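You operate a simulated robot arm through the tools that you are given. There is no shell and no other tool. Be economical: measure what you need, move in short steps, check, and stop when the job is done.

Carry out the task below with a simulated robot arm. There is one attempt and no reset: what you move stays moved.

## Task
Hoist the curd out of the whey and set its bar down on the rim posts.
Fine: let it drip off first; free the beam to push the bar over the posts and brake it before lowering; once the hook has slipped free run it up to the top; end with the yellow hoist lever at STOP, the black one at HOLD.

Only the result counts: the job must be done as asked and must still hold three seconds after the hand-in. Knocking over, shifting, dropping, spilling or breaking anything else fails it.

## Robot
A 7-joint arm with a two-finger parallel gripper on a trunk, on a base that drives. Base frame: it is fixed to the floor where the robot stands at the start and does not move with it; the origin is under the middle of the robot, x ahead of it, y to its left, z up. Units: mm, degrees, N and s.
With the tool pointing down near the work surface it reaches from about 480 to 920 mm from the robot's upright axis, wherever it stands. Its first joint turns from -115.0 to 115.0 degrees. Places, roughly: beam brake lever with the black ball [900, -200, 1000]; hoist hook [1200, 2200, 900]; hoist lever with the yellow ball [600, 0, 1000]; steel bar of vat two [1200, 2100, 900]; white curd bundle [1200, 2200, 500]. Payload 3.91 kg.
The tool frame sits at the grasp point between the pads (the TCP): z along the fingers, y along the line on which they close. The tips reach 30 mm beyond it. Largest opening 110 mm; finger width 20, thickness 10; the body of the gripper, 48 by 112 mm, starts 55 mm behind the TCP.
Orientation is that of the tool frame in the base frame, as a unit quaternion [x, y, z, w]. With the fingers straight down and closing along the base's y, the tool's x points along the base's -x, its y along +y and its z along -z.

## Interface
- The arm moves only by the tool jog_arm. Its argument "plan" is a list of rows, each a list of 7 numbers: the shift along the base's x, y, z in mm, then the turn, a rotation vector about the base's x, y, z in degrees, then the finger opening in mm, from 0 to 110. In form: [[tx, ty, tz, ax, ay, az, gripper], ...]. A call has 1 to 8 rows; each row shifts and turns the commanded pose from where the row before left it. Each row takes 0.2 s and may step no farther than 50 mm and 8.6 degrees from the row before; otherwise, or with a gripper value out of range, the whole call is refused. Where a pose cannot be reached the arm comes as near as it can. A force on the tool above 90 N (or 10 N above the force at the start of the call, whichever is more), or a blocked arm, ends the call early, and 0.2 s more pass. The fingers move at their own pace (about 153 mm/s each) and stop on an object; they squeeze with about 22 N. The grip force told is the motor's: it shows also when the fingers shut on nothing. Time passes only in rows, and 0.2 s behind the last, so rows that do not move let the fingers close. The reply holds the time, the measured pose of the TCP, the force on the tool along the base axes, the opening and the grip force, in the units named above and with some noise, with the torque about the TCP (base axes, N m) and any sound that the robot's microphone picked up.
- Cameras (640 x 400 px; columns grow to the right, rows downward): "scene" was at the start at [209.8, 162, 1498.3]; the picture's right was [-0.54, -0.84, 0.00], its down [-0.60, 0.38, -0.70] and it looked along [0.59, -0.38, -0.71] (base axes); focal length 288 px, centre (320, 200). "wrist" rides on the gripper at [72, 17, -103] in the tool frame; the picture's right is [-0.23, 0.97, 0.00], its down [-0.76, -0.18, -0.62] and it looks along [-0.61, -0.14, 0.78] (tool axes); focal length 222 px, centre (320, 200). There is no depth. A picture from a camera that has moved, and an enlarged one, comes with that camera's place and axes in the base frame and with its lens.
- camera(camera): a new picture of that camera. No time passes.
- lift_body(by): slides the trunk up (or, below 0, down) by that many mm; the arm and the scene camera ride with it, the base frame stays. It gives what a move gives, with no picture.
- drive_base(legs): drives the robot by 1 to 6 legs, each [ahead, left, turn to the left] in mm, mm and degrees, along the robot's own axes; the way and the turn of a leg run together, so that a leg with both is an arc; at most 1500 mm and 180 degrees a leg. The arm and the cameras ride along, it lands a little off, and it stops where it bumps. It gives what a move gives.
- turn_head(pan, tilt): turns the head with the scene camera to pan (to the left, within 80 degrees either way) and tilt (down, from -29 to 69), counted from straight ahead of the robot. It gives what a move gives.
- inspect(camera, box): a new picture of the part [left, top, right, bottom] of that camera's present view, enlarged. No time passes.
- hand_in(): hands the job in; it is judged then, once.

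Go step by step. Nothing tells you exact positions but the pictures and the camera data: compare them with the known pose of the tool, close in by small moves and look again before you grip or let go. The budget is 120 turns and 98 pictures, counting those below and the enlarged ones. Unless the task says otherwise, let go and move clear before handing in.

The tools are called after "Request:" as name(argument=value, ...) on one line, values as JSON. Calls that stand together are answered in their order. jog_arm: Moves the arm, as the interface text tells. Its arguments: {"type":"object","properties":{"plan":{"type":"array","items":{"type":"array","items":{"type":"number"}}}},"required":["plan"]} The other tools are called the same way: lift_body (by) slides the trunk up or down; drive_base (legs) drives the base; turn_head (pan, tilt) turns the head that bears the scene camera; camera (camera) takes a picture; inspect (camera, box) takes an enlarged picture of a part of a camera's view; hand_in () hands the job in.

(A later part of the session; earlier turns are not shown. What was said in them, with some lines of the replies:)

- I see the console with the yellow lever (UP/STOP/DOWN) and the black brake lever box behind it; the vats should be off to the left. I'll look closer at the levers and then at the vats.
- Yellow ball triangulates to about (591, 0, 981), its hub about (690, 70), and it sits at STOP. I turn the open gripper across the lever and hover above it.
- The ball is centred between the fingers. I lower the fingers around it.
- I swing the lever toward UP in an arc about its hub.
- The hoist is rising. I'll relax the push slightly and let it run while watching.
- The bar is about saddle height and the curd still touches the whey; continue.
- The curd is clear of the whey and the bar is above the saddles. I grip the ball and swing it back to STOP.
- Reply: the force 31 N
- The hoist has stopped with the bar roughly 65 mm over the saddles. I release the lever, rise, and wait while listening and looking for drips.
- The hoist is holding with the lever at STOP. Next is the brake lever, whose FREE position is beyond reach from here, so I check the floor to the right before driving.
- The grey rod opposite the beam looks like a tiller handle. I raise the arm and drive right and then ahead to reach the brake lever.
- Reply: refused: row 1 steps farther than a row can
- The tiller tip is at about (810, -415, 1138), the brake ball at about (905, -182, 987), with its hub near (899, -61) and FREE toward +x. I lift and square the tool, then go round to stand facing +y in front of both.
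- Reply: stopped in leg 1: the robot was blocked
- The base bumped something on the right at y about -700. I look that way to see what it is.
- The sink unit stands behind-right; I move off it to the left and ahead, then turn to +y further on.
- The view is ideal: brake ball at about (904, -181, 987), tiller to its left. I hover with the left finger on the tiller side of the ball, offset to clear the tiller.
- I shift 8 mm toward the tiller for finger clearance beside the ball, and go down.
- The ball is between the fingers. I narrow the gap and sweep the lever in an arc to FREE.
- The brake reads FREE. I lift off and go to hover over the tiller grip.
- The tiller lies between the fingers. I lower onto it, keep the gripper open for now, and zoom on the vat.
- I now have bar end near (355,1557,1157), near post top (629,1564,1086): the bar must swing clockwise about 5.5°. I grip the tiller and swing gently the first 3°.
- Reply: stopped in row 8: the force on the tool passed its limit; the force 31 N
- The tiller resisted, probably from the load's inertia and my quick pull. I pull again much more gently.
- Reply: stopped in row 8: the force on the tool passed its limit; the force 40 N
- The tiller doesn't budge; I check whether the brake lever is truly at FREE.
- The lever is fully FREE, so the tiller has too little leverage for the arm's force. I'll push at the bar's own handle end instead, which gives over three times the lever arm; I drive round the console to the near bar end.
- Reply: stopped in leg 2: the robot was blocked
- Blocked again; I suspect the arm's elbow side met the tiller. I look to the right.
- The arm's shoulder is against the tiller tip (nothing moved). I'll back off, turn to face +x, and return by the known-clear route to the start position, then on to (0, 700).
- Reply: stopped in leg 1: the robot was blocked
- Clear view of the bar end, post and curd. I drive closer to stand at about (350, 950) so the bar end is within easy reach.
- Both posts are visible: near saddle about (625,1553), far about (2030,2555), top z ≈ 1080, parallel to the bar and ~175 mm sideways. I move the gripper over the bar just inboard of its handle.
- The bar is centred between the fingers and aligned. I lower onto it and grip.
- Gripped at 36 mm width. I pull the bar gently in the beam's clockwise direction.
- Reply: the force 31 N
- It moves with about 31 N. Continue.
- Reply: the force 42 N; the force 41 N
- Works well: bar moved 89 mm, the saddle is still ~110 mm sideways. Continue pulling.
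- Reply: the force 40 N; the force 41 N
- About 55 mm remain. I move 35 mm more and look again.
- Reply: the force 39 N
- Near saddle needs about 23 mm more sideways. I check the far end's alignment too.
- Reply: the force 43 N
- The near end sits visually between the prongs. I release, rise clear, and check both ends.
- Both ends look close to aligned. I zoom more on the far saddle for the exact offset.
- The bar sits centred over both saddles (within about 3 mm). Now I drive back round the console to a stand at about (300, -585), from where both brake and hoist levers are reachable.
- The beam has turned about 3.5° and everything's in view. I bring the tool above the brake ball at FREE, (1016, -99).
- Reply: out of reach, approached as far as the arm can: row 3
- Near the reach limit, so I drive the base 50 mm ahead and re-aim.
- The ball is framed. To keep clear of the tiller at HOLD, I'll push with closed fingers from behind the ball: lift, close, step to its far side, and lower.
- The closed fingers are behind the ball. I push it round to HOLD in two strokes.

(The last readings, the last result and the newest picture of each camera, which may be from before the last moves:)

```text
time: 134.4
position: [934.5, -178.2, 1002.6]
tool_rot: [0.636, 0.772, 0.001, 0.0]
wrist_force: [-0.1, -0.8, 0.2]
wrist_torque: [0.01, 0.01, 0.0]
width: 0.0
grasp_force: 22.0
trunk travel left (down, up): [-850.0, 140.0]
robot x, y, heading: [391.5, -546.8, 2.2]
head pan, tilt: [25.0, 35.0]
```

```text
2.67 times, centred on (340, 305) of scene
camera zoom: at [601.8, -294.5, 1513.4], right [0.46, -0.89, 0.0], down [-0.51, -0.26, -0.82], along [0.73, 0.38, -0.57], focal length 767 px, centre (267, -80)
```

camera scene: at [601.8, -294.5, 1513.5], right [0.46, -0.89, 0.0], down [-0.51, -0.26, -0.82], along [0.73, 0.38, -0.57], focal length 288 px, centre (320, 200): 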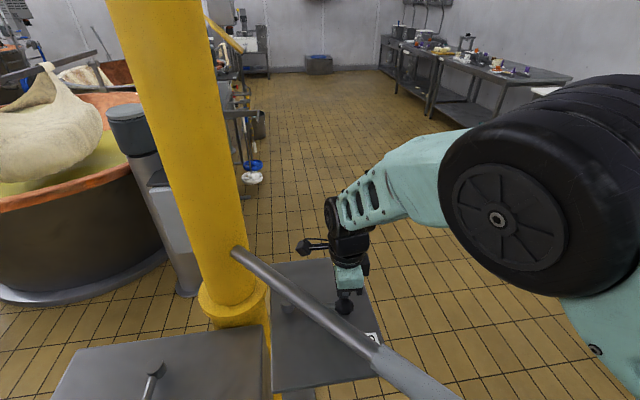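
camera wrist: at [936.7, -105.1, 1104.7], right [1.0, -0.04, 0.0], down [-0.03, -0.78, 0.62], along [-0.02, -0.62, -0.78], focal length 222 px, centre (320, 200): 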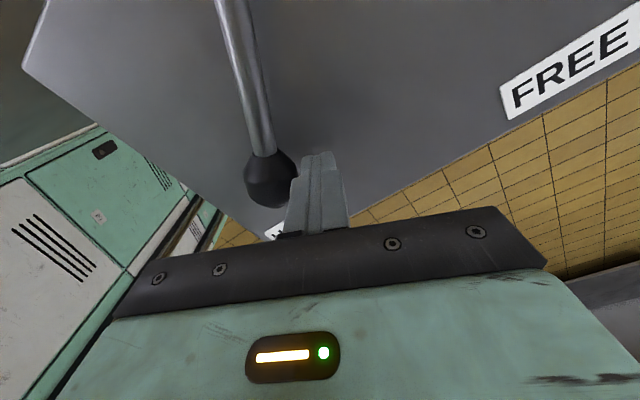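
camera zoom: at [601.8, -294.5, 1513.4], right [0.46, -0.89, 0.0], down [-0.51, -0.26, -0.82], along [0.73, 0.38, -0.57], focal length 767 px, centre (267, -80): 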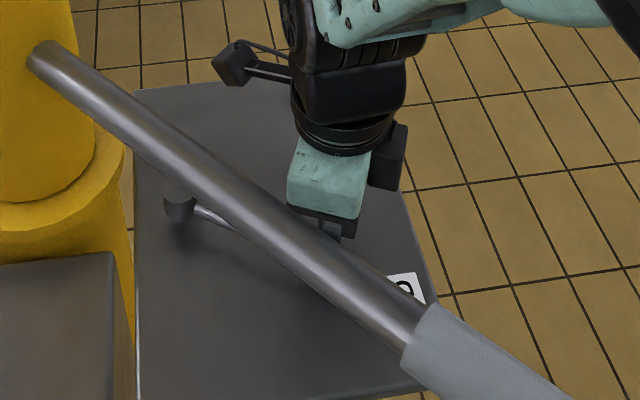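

The ball is at (903, -181), its original HOLD place. A tiny extra nudge to make sure, then I lift away and go to the hoist lever.

Request:
jog_arm(plan=[[-3, 0, 0, 0, 0, 0, 0], [3, 0, 0, 0, 0, 0, 0], [3, 0, 40, 0, 0, 0, 0], [10, 0, 48, 0, 0, 0, 0], [10, 0, 48, 0, 0, 0, 0], [0, 0, 48, 0, 0, 0, 0], [0, 0, 48, 0, 0, 0, 0]])

Request:
inspect(camera="scene", box=[250, 230, 430, 380])

```text
time: 136.0
position: [958.3, -181.1, 1234.3]
tool_rot: [0.635, 0.773, 0.0, -0.001]
wrist_force: [-0.6, 0.4, -0.2]
wrist_torque: [-0.01, -0.01, -0.01]
width: 0.0
grasp_force: 22.5
trunk travel left (down, up): [-850.0, 140.0]
robot x, y, heading: [387.9, -546.8, 2.3]
head pan, tilt: [25.0, 35.0]
```

```text
2.67 times, centred on (340, 305) of scene
camera zoom: at [601.9, -294.2, 1513.3], right [0.46, -0.89, 0.0], down [-0.51, -0.26, -0.82], along [0.73, 0.38, -0.57], focal length 767 px, centre (267, -80)
```

zoom: 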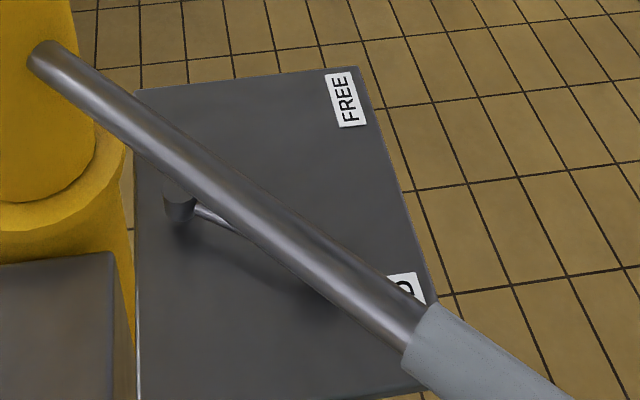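

Brake is at HOLD. I raise the arm and return the base to its starting spot for the hoist lever.

Request:
jog_arm(plan=[[0, 0, 45, 0, 0, 7.5, 50], [0, 0, 30, 0, 0, 7.5, 80], [0, 0, 0, 0, 0, 7.5, 80], [0, 0, 0, 0, 0, 7.5, 80], [0, 0, 0, 0, 0, 7.5, 80], [0, 0, 0, 0, 0, 7.5, 80], [0, 0, 0, 0, 0, 7.5, 80], [0, 0, 0, 0, 0, 7.5, 80]])

Request:
drive_base(legs=[[-388, 0, -2.3], [0, 547, 0]])

```text
time: 137.8
position: [959.2, -180.4, 1308.8]
tool_rot: [0.162, 0.987, -0.001, 0.001]
wrist_force: [0.3, -0.6, -0.7]
wrist_torque: [0.01, -0.02, 0.03]
width: 80.1
grasp_force: 0.0
trunk travel left (down, up): [-850.0, 140.0]
robot x, y, heading: [393.5, -546.5, 2.7]
head pan, tilt: [25.0, 35.0]
```

```text
time: 143.0
position: [573.9, 326.5, 1309.9]
tool_rot: [0.184, 0.983, 0.001, -0.001]
wrist_force: [0.3, -0.3, -0.6]
wrist_torque: [0.01, 0.03, 0.0]
width: 80.1
grasp_force: 0.1
trunk travel left (down, up): [-850.0, 140.0]
robot x, y, heading: [-5.7, -11.7, 0.1]
head pan, tilt: [25.0, 35.0]
```

Request:
jog_arm(plan=[[2, -41, -15, 0, 0, 7.25, 80], [2, -41, -15, 0, 0, 7.25, 80], [2, -41, -15, 0, 0, 7.25, 80], [2, -41, -15, 0, 0, 7.25, 80], [2, -41, -15, 0, 0, 7.25, 80], [2, -41, -15, 0, 0, 7.25, 80], [2, -41, -15, 0, 0, 7.25, 80], [2, -41, -15, 0, 0, 7.25, 80]])

Request:
turn_head(pan=58, tilt=14)

Request:
inspect(camera="scene", box=[190, 130, 450, 310])

Request:
camera(camera="wrist")

```text
time: 144.8
position: [592.1, -0.4, 1187.0]
tool_rot: [-0.318, 0.948, 0.0, -0.001]
wrist_force: [-0.5, -0.1, 0.2]
wrist_torque: [-0.04, -0.02, -0.01]
width: 79.8
grasp_force: 0.0
trunk travel left (down, up): [-850.0, 140.0]
robot x, y, heading: [-8.5, -17.2, 0.2]
head pan, tilt: [25.0, 35.0]
```

```text
time: 145.8
position: [591.5, -0.7, 1188.6]
tool_rot: [-0.316, 0.949, 0.0, -0.001]
wrist_force: [0.0, -0.8, 0.0]
wrist_torque: [0.02, -0.01, 0.01]
width: 80.0
grasp_force: 0.0
trunk travel left (down, up): [-850.0, 140.0]
robot x, y, heading: [-3.3, -14.4, 0.1]
head pan, tilt: [58.0, 14.0]
```

```text
2.22 times, centred on (320, 220) of scene
camera zoom: at [183.3, 268.3, 1547.1], right [0.85, -0.53, 0.0], down [-0.13, -0.21, -0.97], along [0.51, 0.82, -0.24], focal length 639 px, centre (320, 156)
```

zoom: 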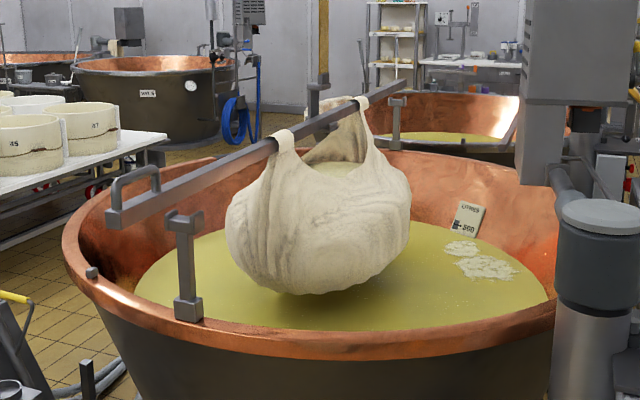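

```text
23 pictures are left
camera wrist: at [523.4, -29.8, 1290.3], right [-0.4, 0.92, 0.0], down [0.72, 0.31, 0.62], along [0.57, 0.25, -0.78], focal length 222 px, centre (320, 200)
```

wrist: 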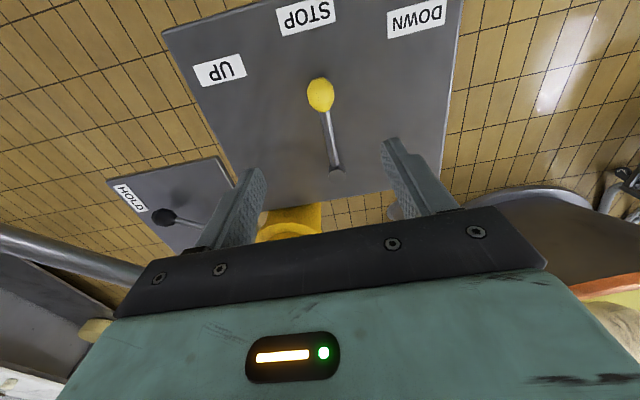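

The bar lies over both posts with equal overhang. I lower onto the yellow ball and grip it.

Request:
jog_arm(plan=[[0, 0, -48, 0, 0, 0, 80], [0, 0, -48, 0, 0, 0, 80], [0, 0, -48, 0, 0, 0, 70], [0, 0, -46, 0, 0, 0, 60], [0, 0, 0, 0, 0, 0, 20], [0, 0, 0, 0, 0, 0, 20]])

Request:
camera(camera="wrist")

```text
time: 147.2
position: [590.9, -0.4, 997.3]
tool_rot: [-0.316, 0.949, 0.001, -0.001]
wrist_force: [-5.3, 2.0, -14.3]
wrist_torque: [0.74, -0.95, 0.13]
width: 31.6
grasp_force: 45.2
trunk travel left (down, up): [-850.0, 140.0]
robot x, y, heading: [-5.5, -15.1, 0.1]
head pan, tilt: [58.0, 14.0]
```

```text
22 pictures are left
camera wrist: at [522.8, -30.9, 1100.3], right [-0.4, 0.92, 0.0], down [0.72, 0.32, 0.62], along [0.57, 0.25, -0.78], focal length 222 px, centre (320, 200)
```

wrist: 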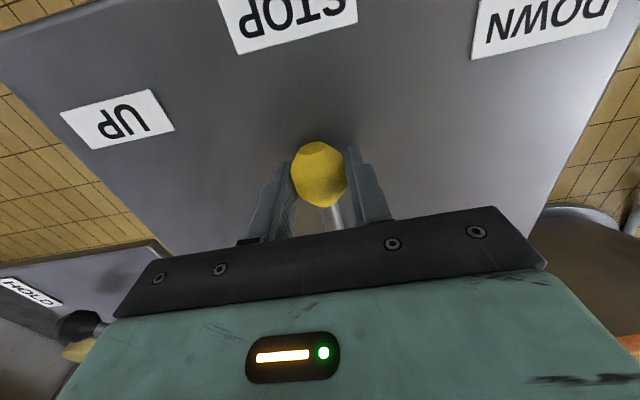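

Gripped. I swing it to DOWN and check at once.

Request:
jog_arm(plan=[[-9.2, 14.4, 0, 0, 0, -7.2, 20], [-7.2, 15.4, 0, 0, 0, -7.2, 20], [-5.3, 16.3, 0, 0, 0, -7.2, 20], [-3.2, 16.8, 0, 0, 0, -7.2, 20], [-0.9, 9.9, 0, 0, 0, -4.2, 20]])

Request:
inspect(camera="scene", box=[190, 130, 450, 310])

```text
time: 148.4
position: [565.7, 69.3, 1000.0]
tool_rot: [-0.032, 0.999, 0.0, -0.001]
wrist_force: [5.1, -18.6, -19.9]
wrist_torque: [-0.12, -0.3, 0.01]
width: 31.7
grasp_force: 45.4
trunk travel left (down, up): [-850.0, 140.0]
robot x, y, heading: [-5.5, -15.4, 0.2]
head pan, tilt: [58.0, 14.0]
```

```text
2.22 times, centred on (320, 220) of scene
camera zoom: at [184.4, 267.3, 1547.3], right [0.85, -0.53, 0.0], down [-0.13, -0.2, -0.97], along [0.51, 0.82, -0.24], focal length 639 px, centre (320, 156)
```

zoom: 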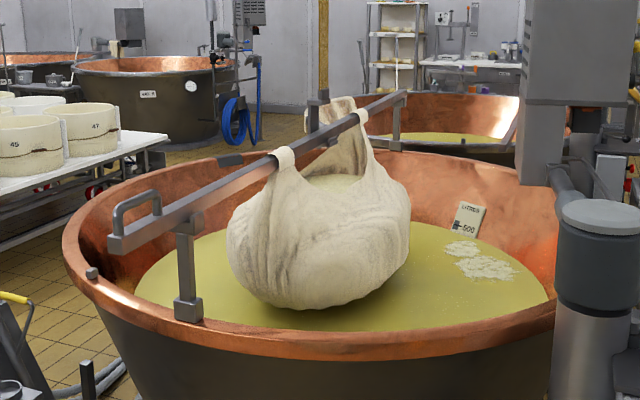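

Request:
inspect(camera="scene", box=[235, 190, 295, 240])

Request:
inspect(camera="scene", box=[330, 150, 380, 200])

```text
8.00 times, centred on (265, 215) of scene
camera zoom: at [184.4, 267.3, 1547.3], right [0.85, -0.53, 0.0], down [-0.13, -0.2, -0.97], along [0.51, 0.82, -0.24], focal length 2301 px, centre (760, 80)
```

zoom: 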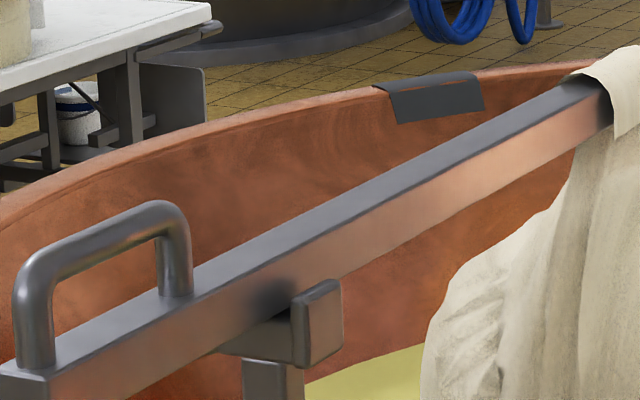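

```text
8.00 times, centred on (355, 175) of scene
camera zoom: at [184.4, 267.3, 1547.3], right [0.85, -0.53, 0.0], down [-0.13, -0.2, -0.97], along [0.51, 0.82, -0.24], focal length 2301 px, centre (40, 400)
```

zoom: 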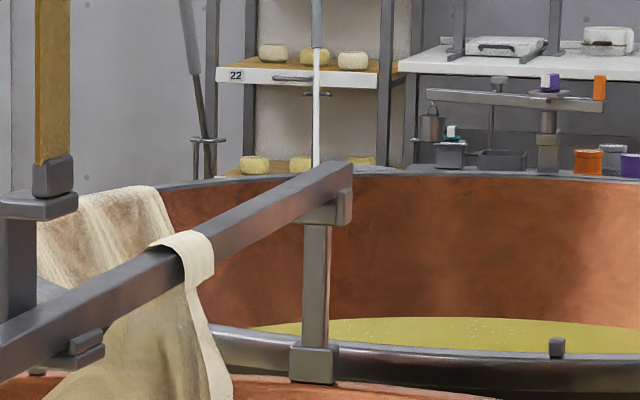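

The bar is entering both saddles between the prongs. I keep lowering in small waits.

Request:
jog_arm(plan=[[0, 0, 0, 0, 0, 0, 20]])

Request:
inspect(camera="scene", box=[250, 130, 390, 240])

```text
time: 148.8
position: [566.1, 67.7, 998.9]
tool_rot: [-0.031, 1.0, 0.001, -0.001]
wrist_force: [7.5, -21.7, -16.4]
wrist_torque: [-0.48, -0.21, -0.51]
width: 31.5
grasp_force: 45.1
trunk travel left (down, up): [-850.0, 140.0]
robot x, y, heading: [-5.7, -16.1, 0.3]
head pan, tilt: [58.0, 14.0]
```

```text
3.64 times, centred on (320, 185) of scene
camera zoom: at [184.3, 267.1, 1547.3], right [0.85, -0.53, 0.0], down [-0.13, -0.2, -0.97], along [0.51, 0.82, -0.24], focal length 1046 px, centre (320, 254)
```

zoom: 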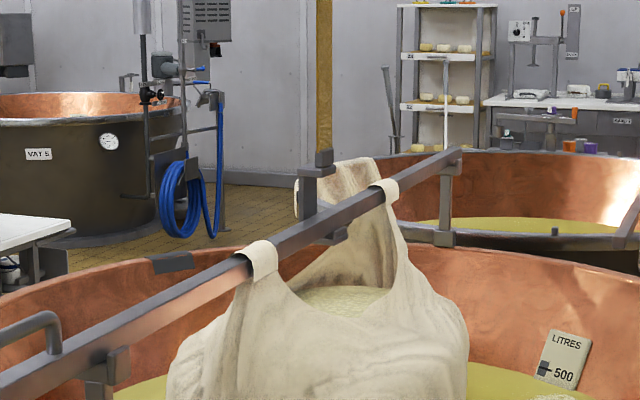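

Request:
jog_arm(plan=[[0, 0, 0, 0, 0, 0, 20]])

Request:
inspect(camera="scene", box=[250, 130, 390, 240])

```text
time: 149.2
position: [566.7, 67.9, 1000.5]
tool_rot: [-0.033, 0.999, 0.0, -0.001]
wrist_force: [9.3, -24.4, -12.1]
wrist_torque: [-0.29, 0.15, -0.64]
width: 31.8
grasp_force: 45.1
trunk travel left (down, up): [-850.0, 140.0]
robot x, y, heading: [-6.3, -16.8, 0.2]
head pan, tilt: [58.0, 14.0]
```

```text
3.64 times, centred on (320, 185) of scene
camera zoom: at [184.3, 266.9, 1547.3], right [0.85, -0.53, 0.0], down [-0.13, -0.2, -0.97], along [0.51, 0.82, -0.24], focal length 1046 px, centre (320, 254)
```

zoom: 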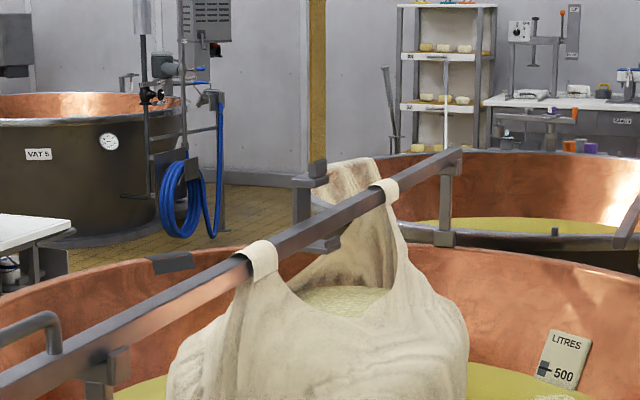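

The bar is seated and the hook is dropping and drifting off sideways. Continue a little.

Request:
jog_arm(plan=[[0, 0, 0, 0, 0, 0, 20]])

Request:
inspect(camera="scene", box=[290, 140, 360, 200])

```text
time: 149.6
position: [566.1, 68.2, 999.3]
tool_rot: [-0.032, 0.999, 0.0, -0.001]
wrist_force: [10.1, -24.9, -8.3]
wrist_torque: [-0.38, 0.23, -0.57]
width: 31.8
grasp_force: 44.8
trunk travel left (down, up): [-850.0, 140.0]
robot x, y, heading: [-5.5, -16.5, 0.1]
head pan, tilt: [58.0, 14.0]
```

```text
6.67 times, centred on (325, 170) of scene
camera zoom: at [184.2, 266.9, 1547.3], right [0.85, -0.53, 0.0], down [-0.13, -0.2, -0.97], along [0.51, 0.82, -0.24], focal length 1917 px, centre (287, 400)
```

zoom: 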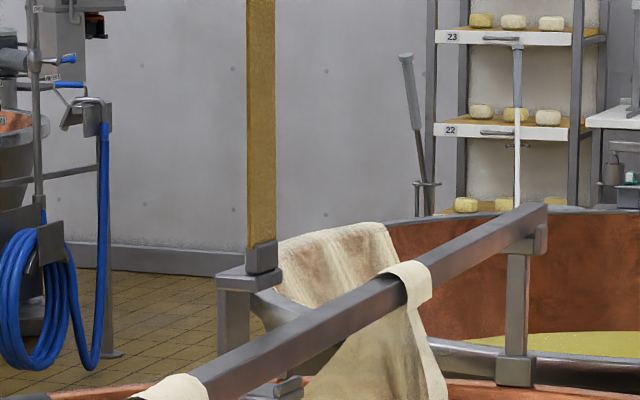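

Request:
jog_arm(plan=[[0, 0, 0, 0, 0, 0, 20], [0, 0, 0, 0, 0, 0, 20]])

Request:
inspect(camera="scene", box=[280, 150, 350, 210])

```text
time: 150.2
position: [566.0, 68.3, 999.8]
tool_rot: [-0.032, 0.999, -0.001, -0.001]
wrist_force: [9.2, -26.1, -6.7]
wrist_torque: [-0.42, 0.04, -0.4]
width: 31.6
grasp_force: 45.1
trunk travel left (down, up): [-850.0, 140.0]
robot x, y, heading: [-9.4, -16.7, 0.3]
head pan, tilt: [58.0, 14.0]
```

```text
6.67 times, centred on (315, 180) of scene
camera zoom: at [184.1, 266.9, 1547.3], right [0.85, -0.53, 0.0], down [-0.13, -0.2, -0.97], along [0.51, 0.82, -0.24], focal length 1917 px, centre (353, 333)
```

zoom: 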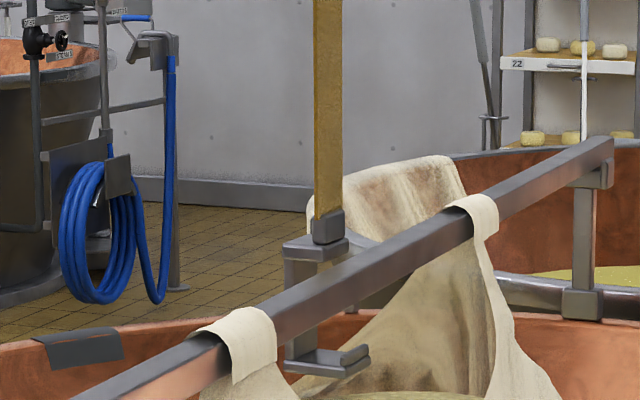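

The bar rests and the hook foot is about 45 mm below it and has shifted sideways; I lower a bit more to see it slip off.

Request:
jog_arm(plan=[[0, 0, 0, 0, 0, 0, 20], [0, 0, 0, 0, 0, 0, 20]])

Request:
inspect(camera="scene", box=[280, 150, 350, 210])

```text
time: 150.8
position: [566.1, 68.4, 998.8]
tool_rot: [-0.032, 0.999, -0.001, 0.0]
wrist_force: [10.0, -26.4, -4.2]
wrist_torque: [-0.4, -0.09, -0.37]
width: 31.9
grasp_force: 44.8
trunk travel left (down, up): [-850.0, 140.0]
robot x, y, heading: [-9.8, -19.3, -0.1]
head pan, tilt: [58.0, 14.0]
```

```text
6.67 times, centred on (315, 180) of scene
camera zoom: at [184.0, 266.9, 1547.3], right [0.85, -0.53, 0.0], down [-0.13, -0.2, -0.97], along [0.51, 0.82, -0.24], focal length 1917 px, centre (353, 333)
```

zoom: 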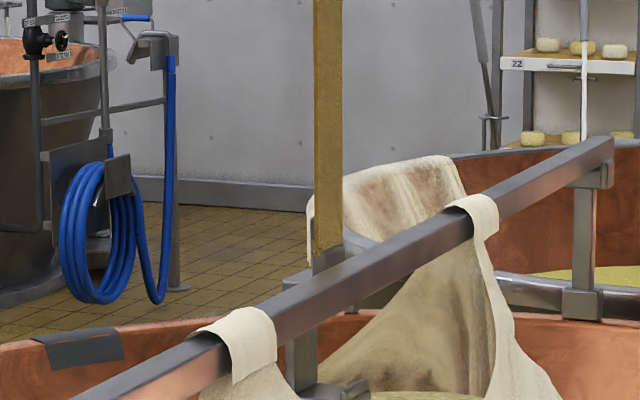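

Request:
jog_arm(plan=[[0, 0, 0, 0, 0, 0, 20], [0, 0, 0, 0, 0, 0, 20]])

Request:
inspect(camera="scene", box=[280, 150, 350, 210])

```text
time: 151.4
position: [567.3, 68.4, 999.8]
tool_rot: [-0.033, 0.999, 0.0, 0.0]
wrist_force: [10.4, -26.3, -2.5]
wrist_torque: [-0.34, -0.14, -0.41]
width: 31.9
grasp_force: 45.2
trunk travel left (down, up): [-850.0, 140.0]
robot x, y, heading: [-6.8, -22.5, -0.0]
head pan, tilt: [58.0, 14.0]
```

```text
6.67 times, centred on (315, 180) of scene
camera zoom: at [183.9, 266.9, 1547.3], right [0.85, -0.53, 0.0], down [-0.13, -0.2, -0.97], along [0.51, 0.82, -0.24], focal length 1917 px, centre (353, 333)
```

zoom: 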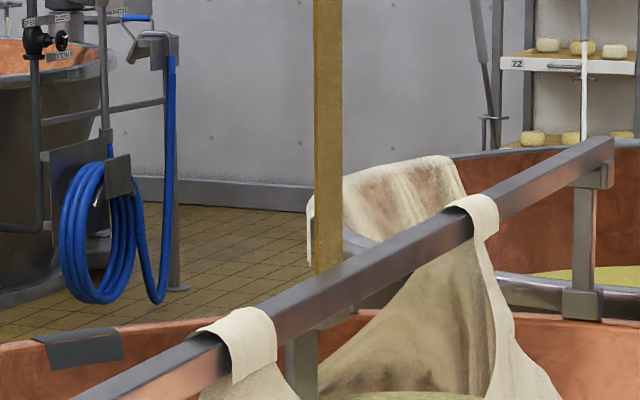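

The hook has moved beside the bar and is well below it. I bring the lever back to STOP and examine before raising.

Request:
jog_arm(plan=[[0.9, -9.9, 0, 0, 0, 4.2, 20], [3.2, -16.8, 0, 0, 0, 7.2, 20], [5.3, -16.3, 0, 0, 0, 7.2, 20], [7.2, -15.4, 0, 0, 0, 7.2, 20], [9.2, -14.4, 0, 0, 0, 7.2, 20]])

Request:
inspect(camera="scene", box=[270, 160, 350, 230])

```text
time: 152.6
position: [587.9, -2.0, 1000.1]
tool_rot: [-0.317, 0.948, -0.001, -0.001]
wrist_force: [-5.3, 3.8, 3.7]
wrist_torque: [0.07, 0.61, 0.04]
width: 31.2
grasp_force: 44.8
trunk travel left (down, up): [-850.0, 140.0]
robot x, y, heading: [-7.0, -18.9, 0.3]
head pan, tilt: [58.0, 14.0]
```

```text
5.71 times, centred on (310, 195) of scene
camera zoom: at [182.7, 268.7, 1547.2], right [0.85, -0.53, 0.0], down [-0.13, -0.21, -0.97], along [0.51, 0.82, -0.24], focal length 1643 px, centre (377, 229)
```

zoom: 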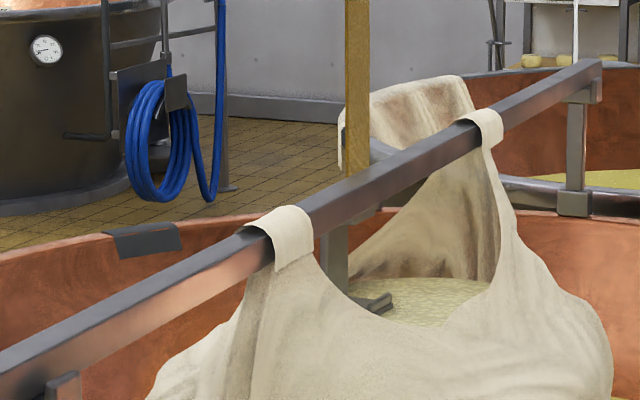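

Request:
jog_arm(plan=[[10.9, -13.2, 0, 0, 0, 7.2, 20], [12.4, -11.7, 0, 0, 0, 7.2, 20], [13.8, -10, 0, 0, 0, 7.2, 20], [15, -8.3, 0, 0, 0, 7.2, 20], [8, -3, 0, 0, 0, 4, 20], [0, 0, 0, 0, 0, 0, 20]])

Request:
inspect(camera="scene", box=[270, 160, 350, 230])

```text
time: 154.0
position: [646.2, -44.8, 999.8]
tool_rot: [-0.573, 0.82, 0.001, -0.003]
wrist_force: [-35.2, 28.3, 8.6]
wrist_torque: [0.31, 0.86, 0.02]
width: 31.7
grasp_force: 44.5
trunk travel left (down, up): [-850.0, 140.0]
robot x, y, heading: [-8.8, -15.5, -0.3]
head pan, tilt: [58.0, 14.0]
```

```text
5.71 times, centred on (310, 195) of scene
camera zoom: at [180.5, 270.2, 1547.3], right [0.85, -0.53, 0.0], down [-0.13, -0.21, -0.97], along [0.51, 0.82, -0.24], focal length 1643 px, centre (377, 229)
```

zoom: 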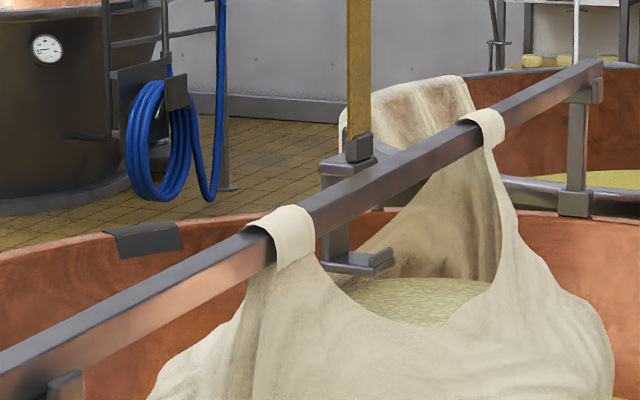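

Request:
jog_arm(plan=[[-2, 2, 0, 0, 0, 0, 20]])

Request:
inspect(camera="scene", box=[290, 165, 340, 205])

```text
time: 154.4
position: [646.5, -44.5, 1000.5]
tool_rot: [-0.571, 0.821, 0.0, -0.001]
wrist_force: [-29.1, 17.7, 7.8]
wrist_torque: [-0.06, 0.7, 0.63]
width: 31.6
grasp_force: 44.8
trunk travel left (down, up): [-850.0, 140.0]
robot x, y, heading: [-5.8, -15.8, -0.0]
head pan, tilt: [58.0, 14.0]
```

```text
10.00 times, centred on (315, 185) of scene
camera zoom: at [181.4, 269.4, 1547.2], right [0.85, -0.53, 0.0], down [-0.13, -0.21, -0.97], along [0.51, 0.82, -0.24], focal length 2876 px, centre (370, 350)
```

zoom: 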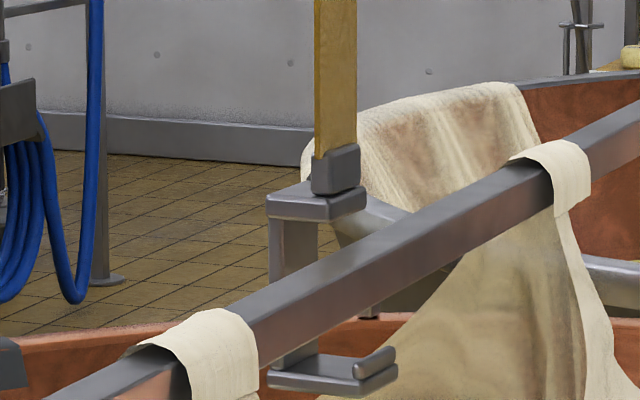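

The tip is close to the bar edge, so I rise one more small step and re-measure before it reaches bar height.

Request:
jog_arm(plan=[[0, 0, 0, 0, 0, 0, 20]])

Request:
inspect(camera="scene", box=[295, 160, 335, 192])

```text
time: 154.8
position: [647.0, -47.0, 998.8]
tool_rot: [-0.572, 0.82, 0.001, -0.001]
wrist_force: [-29.4, 18.0, 6.7]
wrist_torque: [0.01, 0.57, 0.65]
width: 31.6
grasp_force: 45.0
trunk travel left (down, up): [-850.0, 140.0]
robot x, y, heading: [-3.9, -18.0, 0.1]
head pan, tilt: [58.0, 14.0]
```

```text
12.50 times, centred on (315, 176) of scene
camera zoom: at [181.4, 269.3, 1547.2], right [0.85, -0.53, 0.0], down [-0.13, -0.21, -0.97], along [0.51, 0.82, -0.24], focal length 3595 px, centre (382, 500)
```

zoom: 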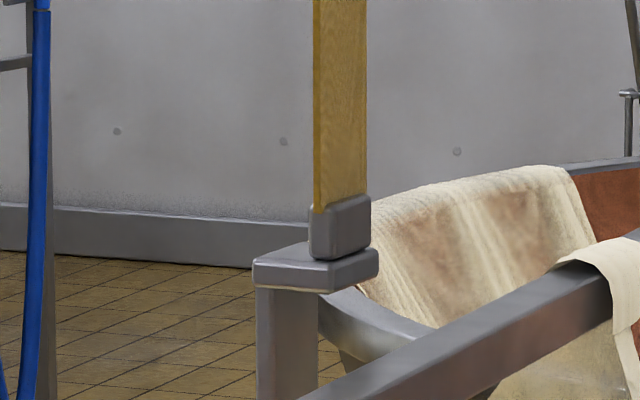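

Request:
jog_arm(plan=[[0, 0, 0, 0, 0, 0, 20]])

Request:
inspect(camera="scene", box=[290, 155, 345, 200])

```text
time: 155.2
position: [646.0, -45.1, 1000.6]
tool_rot: [-0.571, 0.821, 0.0, -0.001]
wrist_force: [-29.4, 16.7, 7.7]
wrist_torque: [0.18, 0.58, 0.58]
width: 31.8
grasp_force: 44.7
trunk travel left (down, up): [-850.0, 140.0]
robot x, y, heading: [-9.1, -18.4, 0.3]
head pan, tilt: [58.0, 14.0]
```

```text
8.89 times, centred on (318, 178) of scene
camera zoom: at [181.3, 269.3, 1547.2], right [0.85, -0.53, 0.0], down [-0.13, -0.21, -0.97], along [0.51, 0.82, -0.24], focal length 2556 px, centre (342, 400)
```

zoom: 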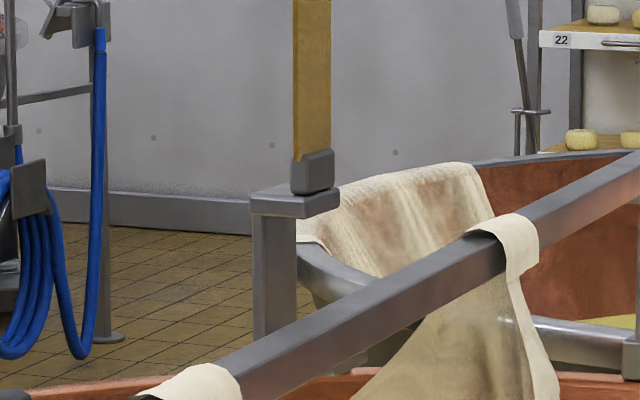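

Request:
jog_arm(plan=[[0, 0, 0, 0, 0, 0, 20]])

Request:
inspect(camera="scene", box=[290, 155, 345, 200])

```text
time: 155.6
position: [646.2, -43.6, 1000.2]
tool_rot: [-0.572, 0.82, 0.001, -0.001]
wrist_force: [-30.1, 16.9, 8.2]
wrist_torque: [0.26, 0.51, 0.43]
width: 31.9
grasp_force: 44.9
trunk travel left (down, up): [-850.0, 140.0]
robot x, y, heading: [-11.0, -17.9, 0.1]
head pan, tilt: [58.0, 14.0]
```

```text
8.89 times, centred on (318, 178) of scene
camera zoom: at [181.3, 269.3, 1547.2], right [0.85, -0.53, 0.0], down [-0.13, -0.21, -0.97], along [0.51, 0.82, -0.24], focal length 2556 px, centre (342, 400)
```

zoom: 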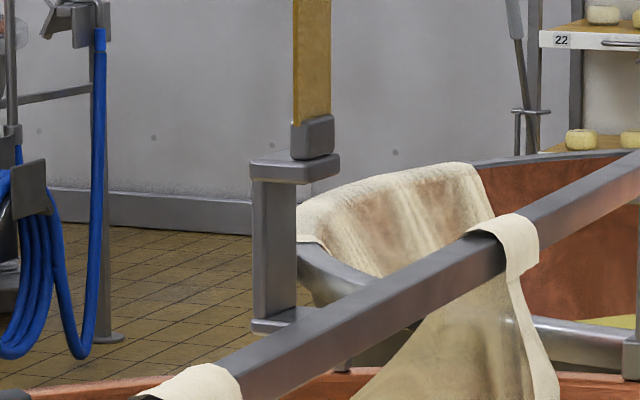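

The hook's foot is now rising behind the bar and the bar hasn't moved, so it is free. I let it run up.

Request:
jog_arm(plan=[[0, 0, 0, 0, 0, 0, 20], [0, 0, 0, 0, 0, 0, 20], [0, 0, 0, 0, 0, 0, 20], [0, 0, 0, 0, 0, 0, 20], [0, 0, 0, 0, 0, 0, 20], [0, 0, 0, 0, 0, 0, 20], [0, 0, 0, 0, 0, 0, 20], [0, 0, 0, 0, 0, 0, 20]])

Request:
jog_arm(plan=[[0, 0, 0, 0, 0, 0, 20], [0, 0, 0, 0, 0, 0, 20], [0, 0, 0, 0, 0, 0, 20], [0, 0, 0, 0, 0, 0, 20], [0, 0, 0, 0, 0, 0, 20], [0, 0, 0, 0, 0, 0, 20], [0, 0, 0, 0, 0, 0, 20], [0, 0, 0, 0, 0, 0, 20]])

Request:
turn_head(pan=58, tilt=0)

Request:
camera(camera="scene")

```text
time: 157.4
position: [646.2, -44.4, 1000.3]
tool_rot: [-0.572, 0.82, 0.0, -0.001]
wrist_force: [-29.6, 15.9, 8.0]
wrist_torque: [0.29, 0.46, 0.38]
width: 31.3
grasp_force: 45.1
trunk travel left (down, up): [-850.0, 140.0]
robot x, y, heading: [-8.3, -14.2, 0.1]
head pan, tilt: [58.0, 14.0]
```

```text
time: 159.2
position: [646.4, -44.2, 1000.0]
tool_rot: [-0.572, 0.821, 0.001, -0.001]
wrist_force: [-29.4, 15.1, 7.4]
wrist_torque: [0.33, 0.47, 0.37]
width: 31.9
grasp_force: 44.9
trunk travel left (down, up): [-850.0, 140.0]
robot x, y, heading: [-9.7, -17.9, 0.4]
head pan, tilt: [58.0, 14.0]
```

```text
time: 160.0
position: [645.7, -44.3, 1000.4]
tool_rot: [-0.571, 0.821, 0.0, -0.002]
wrist_force: [-29.5, 15.4, 6.2]
wrist_torque: [0.31, 0.45, 0.4]
width: 31.7
grasp_force: 45.3
trunk travel left (down, up): [-850.0, 140.0]
robot x, y, heading: [-9.7, -17.1, 0.1]
head pan, tilt: [58.0, 0.0]
```

```text
6 pictures are left
camera scene: at [179.5, 266.5, 1569.7], right [0.85, -0.53, 0.0], down [0.0, 0.0, -1.0], along [0.53, 0.85, 0.0], focal length 288 px, centre (320, 200)
```

scene: 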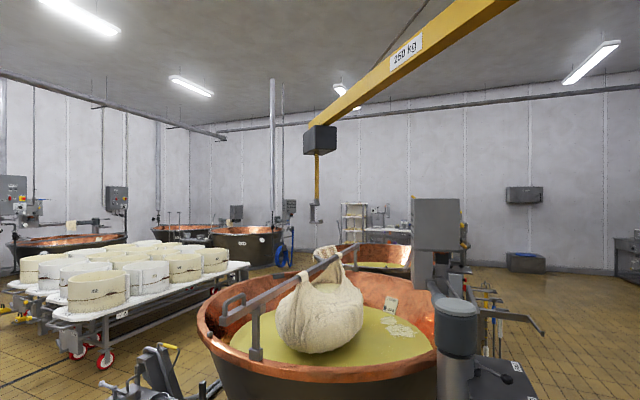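

Request:
jog_arm(plan=[[0, 0, 0, 0, 0, 0, 20], [0, 0, 0, 0, 0, 0, 20], [0, 0, 0, 0, 0, 0, 20], [0, 0, 0, 0, 0, 0, 20], [0, 0, 0, 0, 0, 0, 20], [0, 0, 0, 0, 0, 0, 20], [0, 0, 0, 0, 0, 0, 20], [0, 0, 0, 0, 0, 0, 20]])

Request:
jog_arm(plan=[[0, 0, 0, 0, 0, 0, 20], [0, 0, 0, 0, 0, 0, 20], [0, 0, 0, 0, 0, 0, 20], [0, 0, 0, 0, 0, 0, 20], [0, 0, 0, 0, 0, 0, 20], [0, 0, 0, 0, 0, 0, 20], [0, 0, 0, 0, 0, 0, 20], [0, 0, 0, 0, 0, 0, 20]])

Request:
jog_arm(plan=[[0, 0, 0, 0, 0, 0, 20], [0, 0, 0, 0, 0, 0, 20], [0, 0, 0, 0, 0, 0, 20], [0, 0, 0, 0, 0, 0, 20], [0, 0, 0, 0, 0, 0, 20], [0, 0, 0, 0, 0, 0, 20], [0, 0, 0, 0, 0, 0, 20], [0, 0, 0, 0, 0, 0, 20]])

Request:
camera(camera="scene")

```text
time: 161.8
position: [646.2, -44.7, 999.9]
tool_rot: [-0.572, 0.821, 0.0, -0.002]
wrist_force: [-28.8, 16.1, 7.1]
wrist_torque: [0.28, 0.45, 0.4]
width: 31.7
grasp_force: 45.4
trunk travel left (down, up): [-850.0, 140.0]
robot x, y, heading: [-5.1, -17.3, 0.2]
head pan, tilt: [58.0, 0.0]
```

```text
time: 163.6
position: [645.9, -44.7, 999.6]
tool_rot: [-0.571, 0.821, 0.0, -0.001]
wrist_force: [-29.1, 16.9, 5.8]
wrist_torque: [0.28, 0.44, 0.41]
width: 31.3
grasp_force: 45.3
trunk travel left (down, up): [-850.0, 140.0]
robot x, y, heading: [-5.0, -18.7, 0.2]
head pan, tilt: [58.0, 0.0]
```

```text
time: 165.4
position: [645.6, -44.3, 999.9]
tool_rot: [-0.571, 0.821, 0.0, -0.001]
wrist_force: [-28.3, 15.8, 5.5]
wrist_torque: [0.23, 0.46, 0.41]
width: 31.5
grasp_force: 45.4
trunk travel left (down, up): [-850.0, 140.0]
robot x, y, heading: [-6.0, -18.9, 0.2]
head pan, tilt: [58.0, 0.0]
```

```text
5 pictures are left
camera scene: at [179.6, 266.4, 1569.7], right [0.85, -0.53, 0.0], down [0.0, 0.0, -1.0], along [0.53, 0.85, 0.0], focal length 288 px, centre (320, 200)
```

scene: 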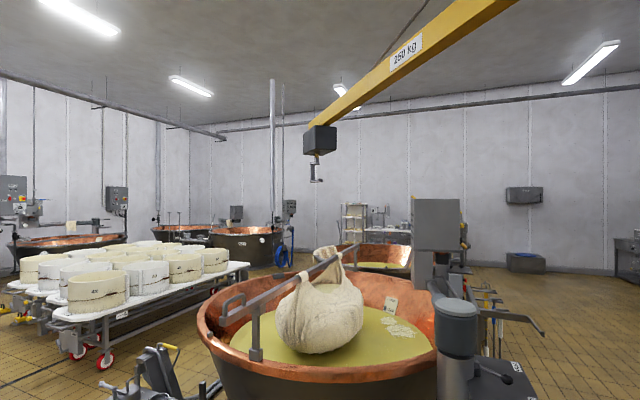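

The hook is up at the hoist box; one more short wait to be sure it's at the limit, then back to STOP and release.

Request:
jog_arm(plan=[[0, 0, 0, 0, 0, 0, 20], [0, 0, 0, 0, 0, 0, 20], [0, 0, 0, 0, 0, 0, 20], [0, 0, 0, 0, 0, 0, 20], [0, 0, 0, 0, 0, 0, 20], [0, 0, 0, 0, 0, 0, 20]])

Request:
jog_arm(plan=[[-14.5, 6.3, 0, 0, 0, -7.2, 20], [-14.3, 8.8, 0, 0, 0, -7.2, 20], [-13.2, 10.3, 0, 0, 0, -7.2, 20], [-11, 12, 0, 0, 0, -7.2, 20], [-3.5, 6, 0, 0, 0, -4.5, 20], [0, 0, 0, 0, 0, 0, 20]])

Request:
camera(camera="wrist")

```text
time: 166.8
position: [645.8, -44.3, 1000.2]
tool_rot: [-0.571, 0.821, 0.0, -0.001]
wrist_force: [-29.3, 15.7, 4.3]
wrist_torque: [0.27, 0.45, 0.44]
width: 31.4
grasp_force: 45.2
trunk travel left (down, up): [-850.0, 140.0]
robot x, y, heading: [-8.2, -17.6, 0.2]
head pan, tilt: [58.0, 0.0]
```

```text
time: 168.2
position: [588.9, -3.3, 999.5]
tool_rot: [-0.312, 0.95, 0.0, -0.001]
wrist_force: [-18.3, -4.6, 18.4]
wrist_torque: [0.01, 0.28, 0.39]
width: 31.6
grasp_force: 45.0
trunk travel left (down, up): [-850.0, 140.0]
robot x, y, heading: [-8.6, -16.8, 0.2]
head pan, tilt: [58.0, 0.0]
```

```text
4 pictures are left
camera wrist: at [520.1, -32.4, 1102.4], right [-0.39, 0.92, 0.0], down [0.72, 0.31, 0.62], along [0.57, 0.24, -0.78], focal length 222 px, centre (320, 200)
```

wrist: 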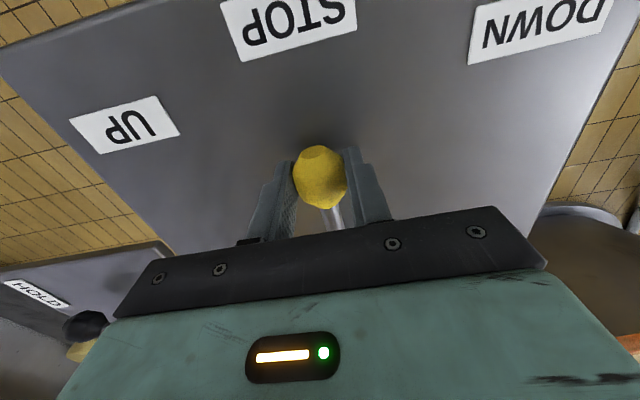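

The ball is back at STOP. I open, lift clear, and verify.

Request:
jog_arm(plan=[[-1, 1.5, 0, 0, 0, 0, 20], [0, 0, 0, 0, 0, 0, 60], [0, 0, 0, 0, 0, 0, 70], [0, 0, 40, 0, 0, 0, 70], [0, 0, 48, 0, 0, 0, 70], [0, 0, 48, 0, 0, 0, 70], [0, 0, 48, 0, 0, 0, 70]])

Request:
camera(camera="wrist")

Request:
inspect(camera="scene", box=[190, 110, 450, 370])

```text
time: 169.8
position: [589.4, -2.6, 1186.2]
tool_rot: [-0.312, 0.95, -0.001, -0.002]
wrist_force: [0.2, 0.4, 0.0]
wrist_torque: [-0.04, 0.03, 0.0]
width: 70.0
grasp_force: 0.1
trunk travel left (down, up): [-850.0, 140.0]
robot x, y, heading: [-5.0, -18.2, 0.1]
head pan, tilt: [58.0, 0.0]
```

```text
3 pictures are left
camera wrist: at [521.2, -32.0, 1287.1], right [-0.39, 0.92, 0.0], down [0.72, 0.31, 0.62], along [0.57, 0.24, -0.78], focal length 222 px, centre (320, 200)
```

wrist: 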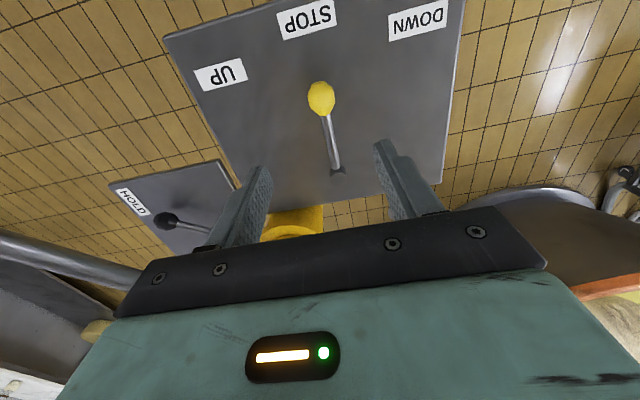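

```text
1.54 times, centred on (320, 240) of scene
camera zoom: at [181.9, 265.6, 1569.5], right [0.85, -0.53, 0.0], down [0.0, 0.0, -1.0], along [0.53, 0.85, 0.0], focal length 442 px, centre (320, 138)
```

zoom: 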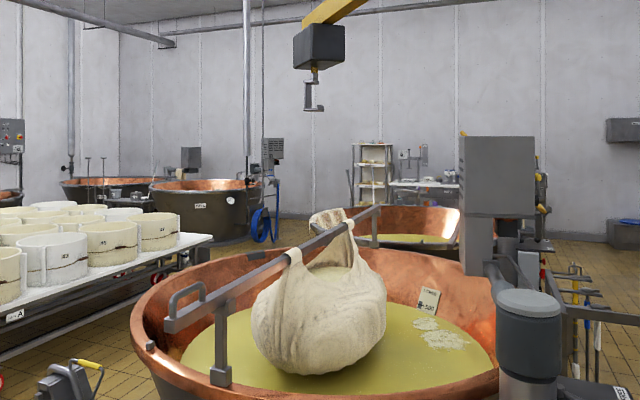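

Everything is in place: the bar sits in both saddles, the hook is at the top, the yellow lever is at STOP and the black one at HOLD, and the arm is clear.

Request:
hand_in()

```text
The job is handed in.
```

I hoisted the curd out of the whey and let it drip. Its bar now rests on both rim posts, with the hook at the top, the yellow lever at STOP and the black lever at HOLD, and I've handed the job in.

The base bumped the sink area once and the tiller once while driving, and it was blocked once while reversing. I saw no visible shift in either place, but I didn't check the sink items up close.
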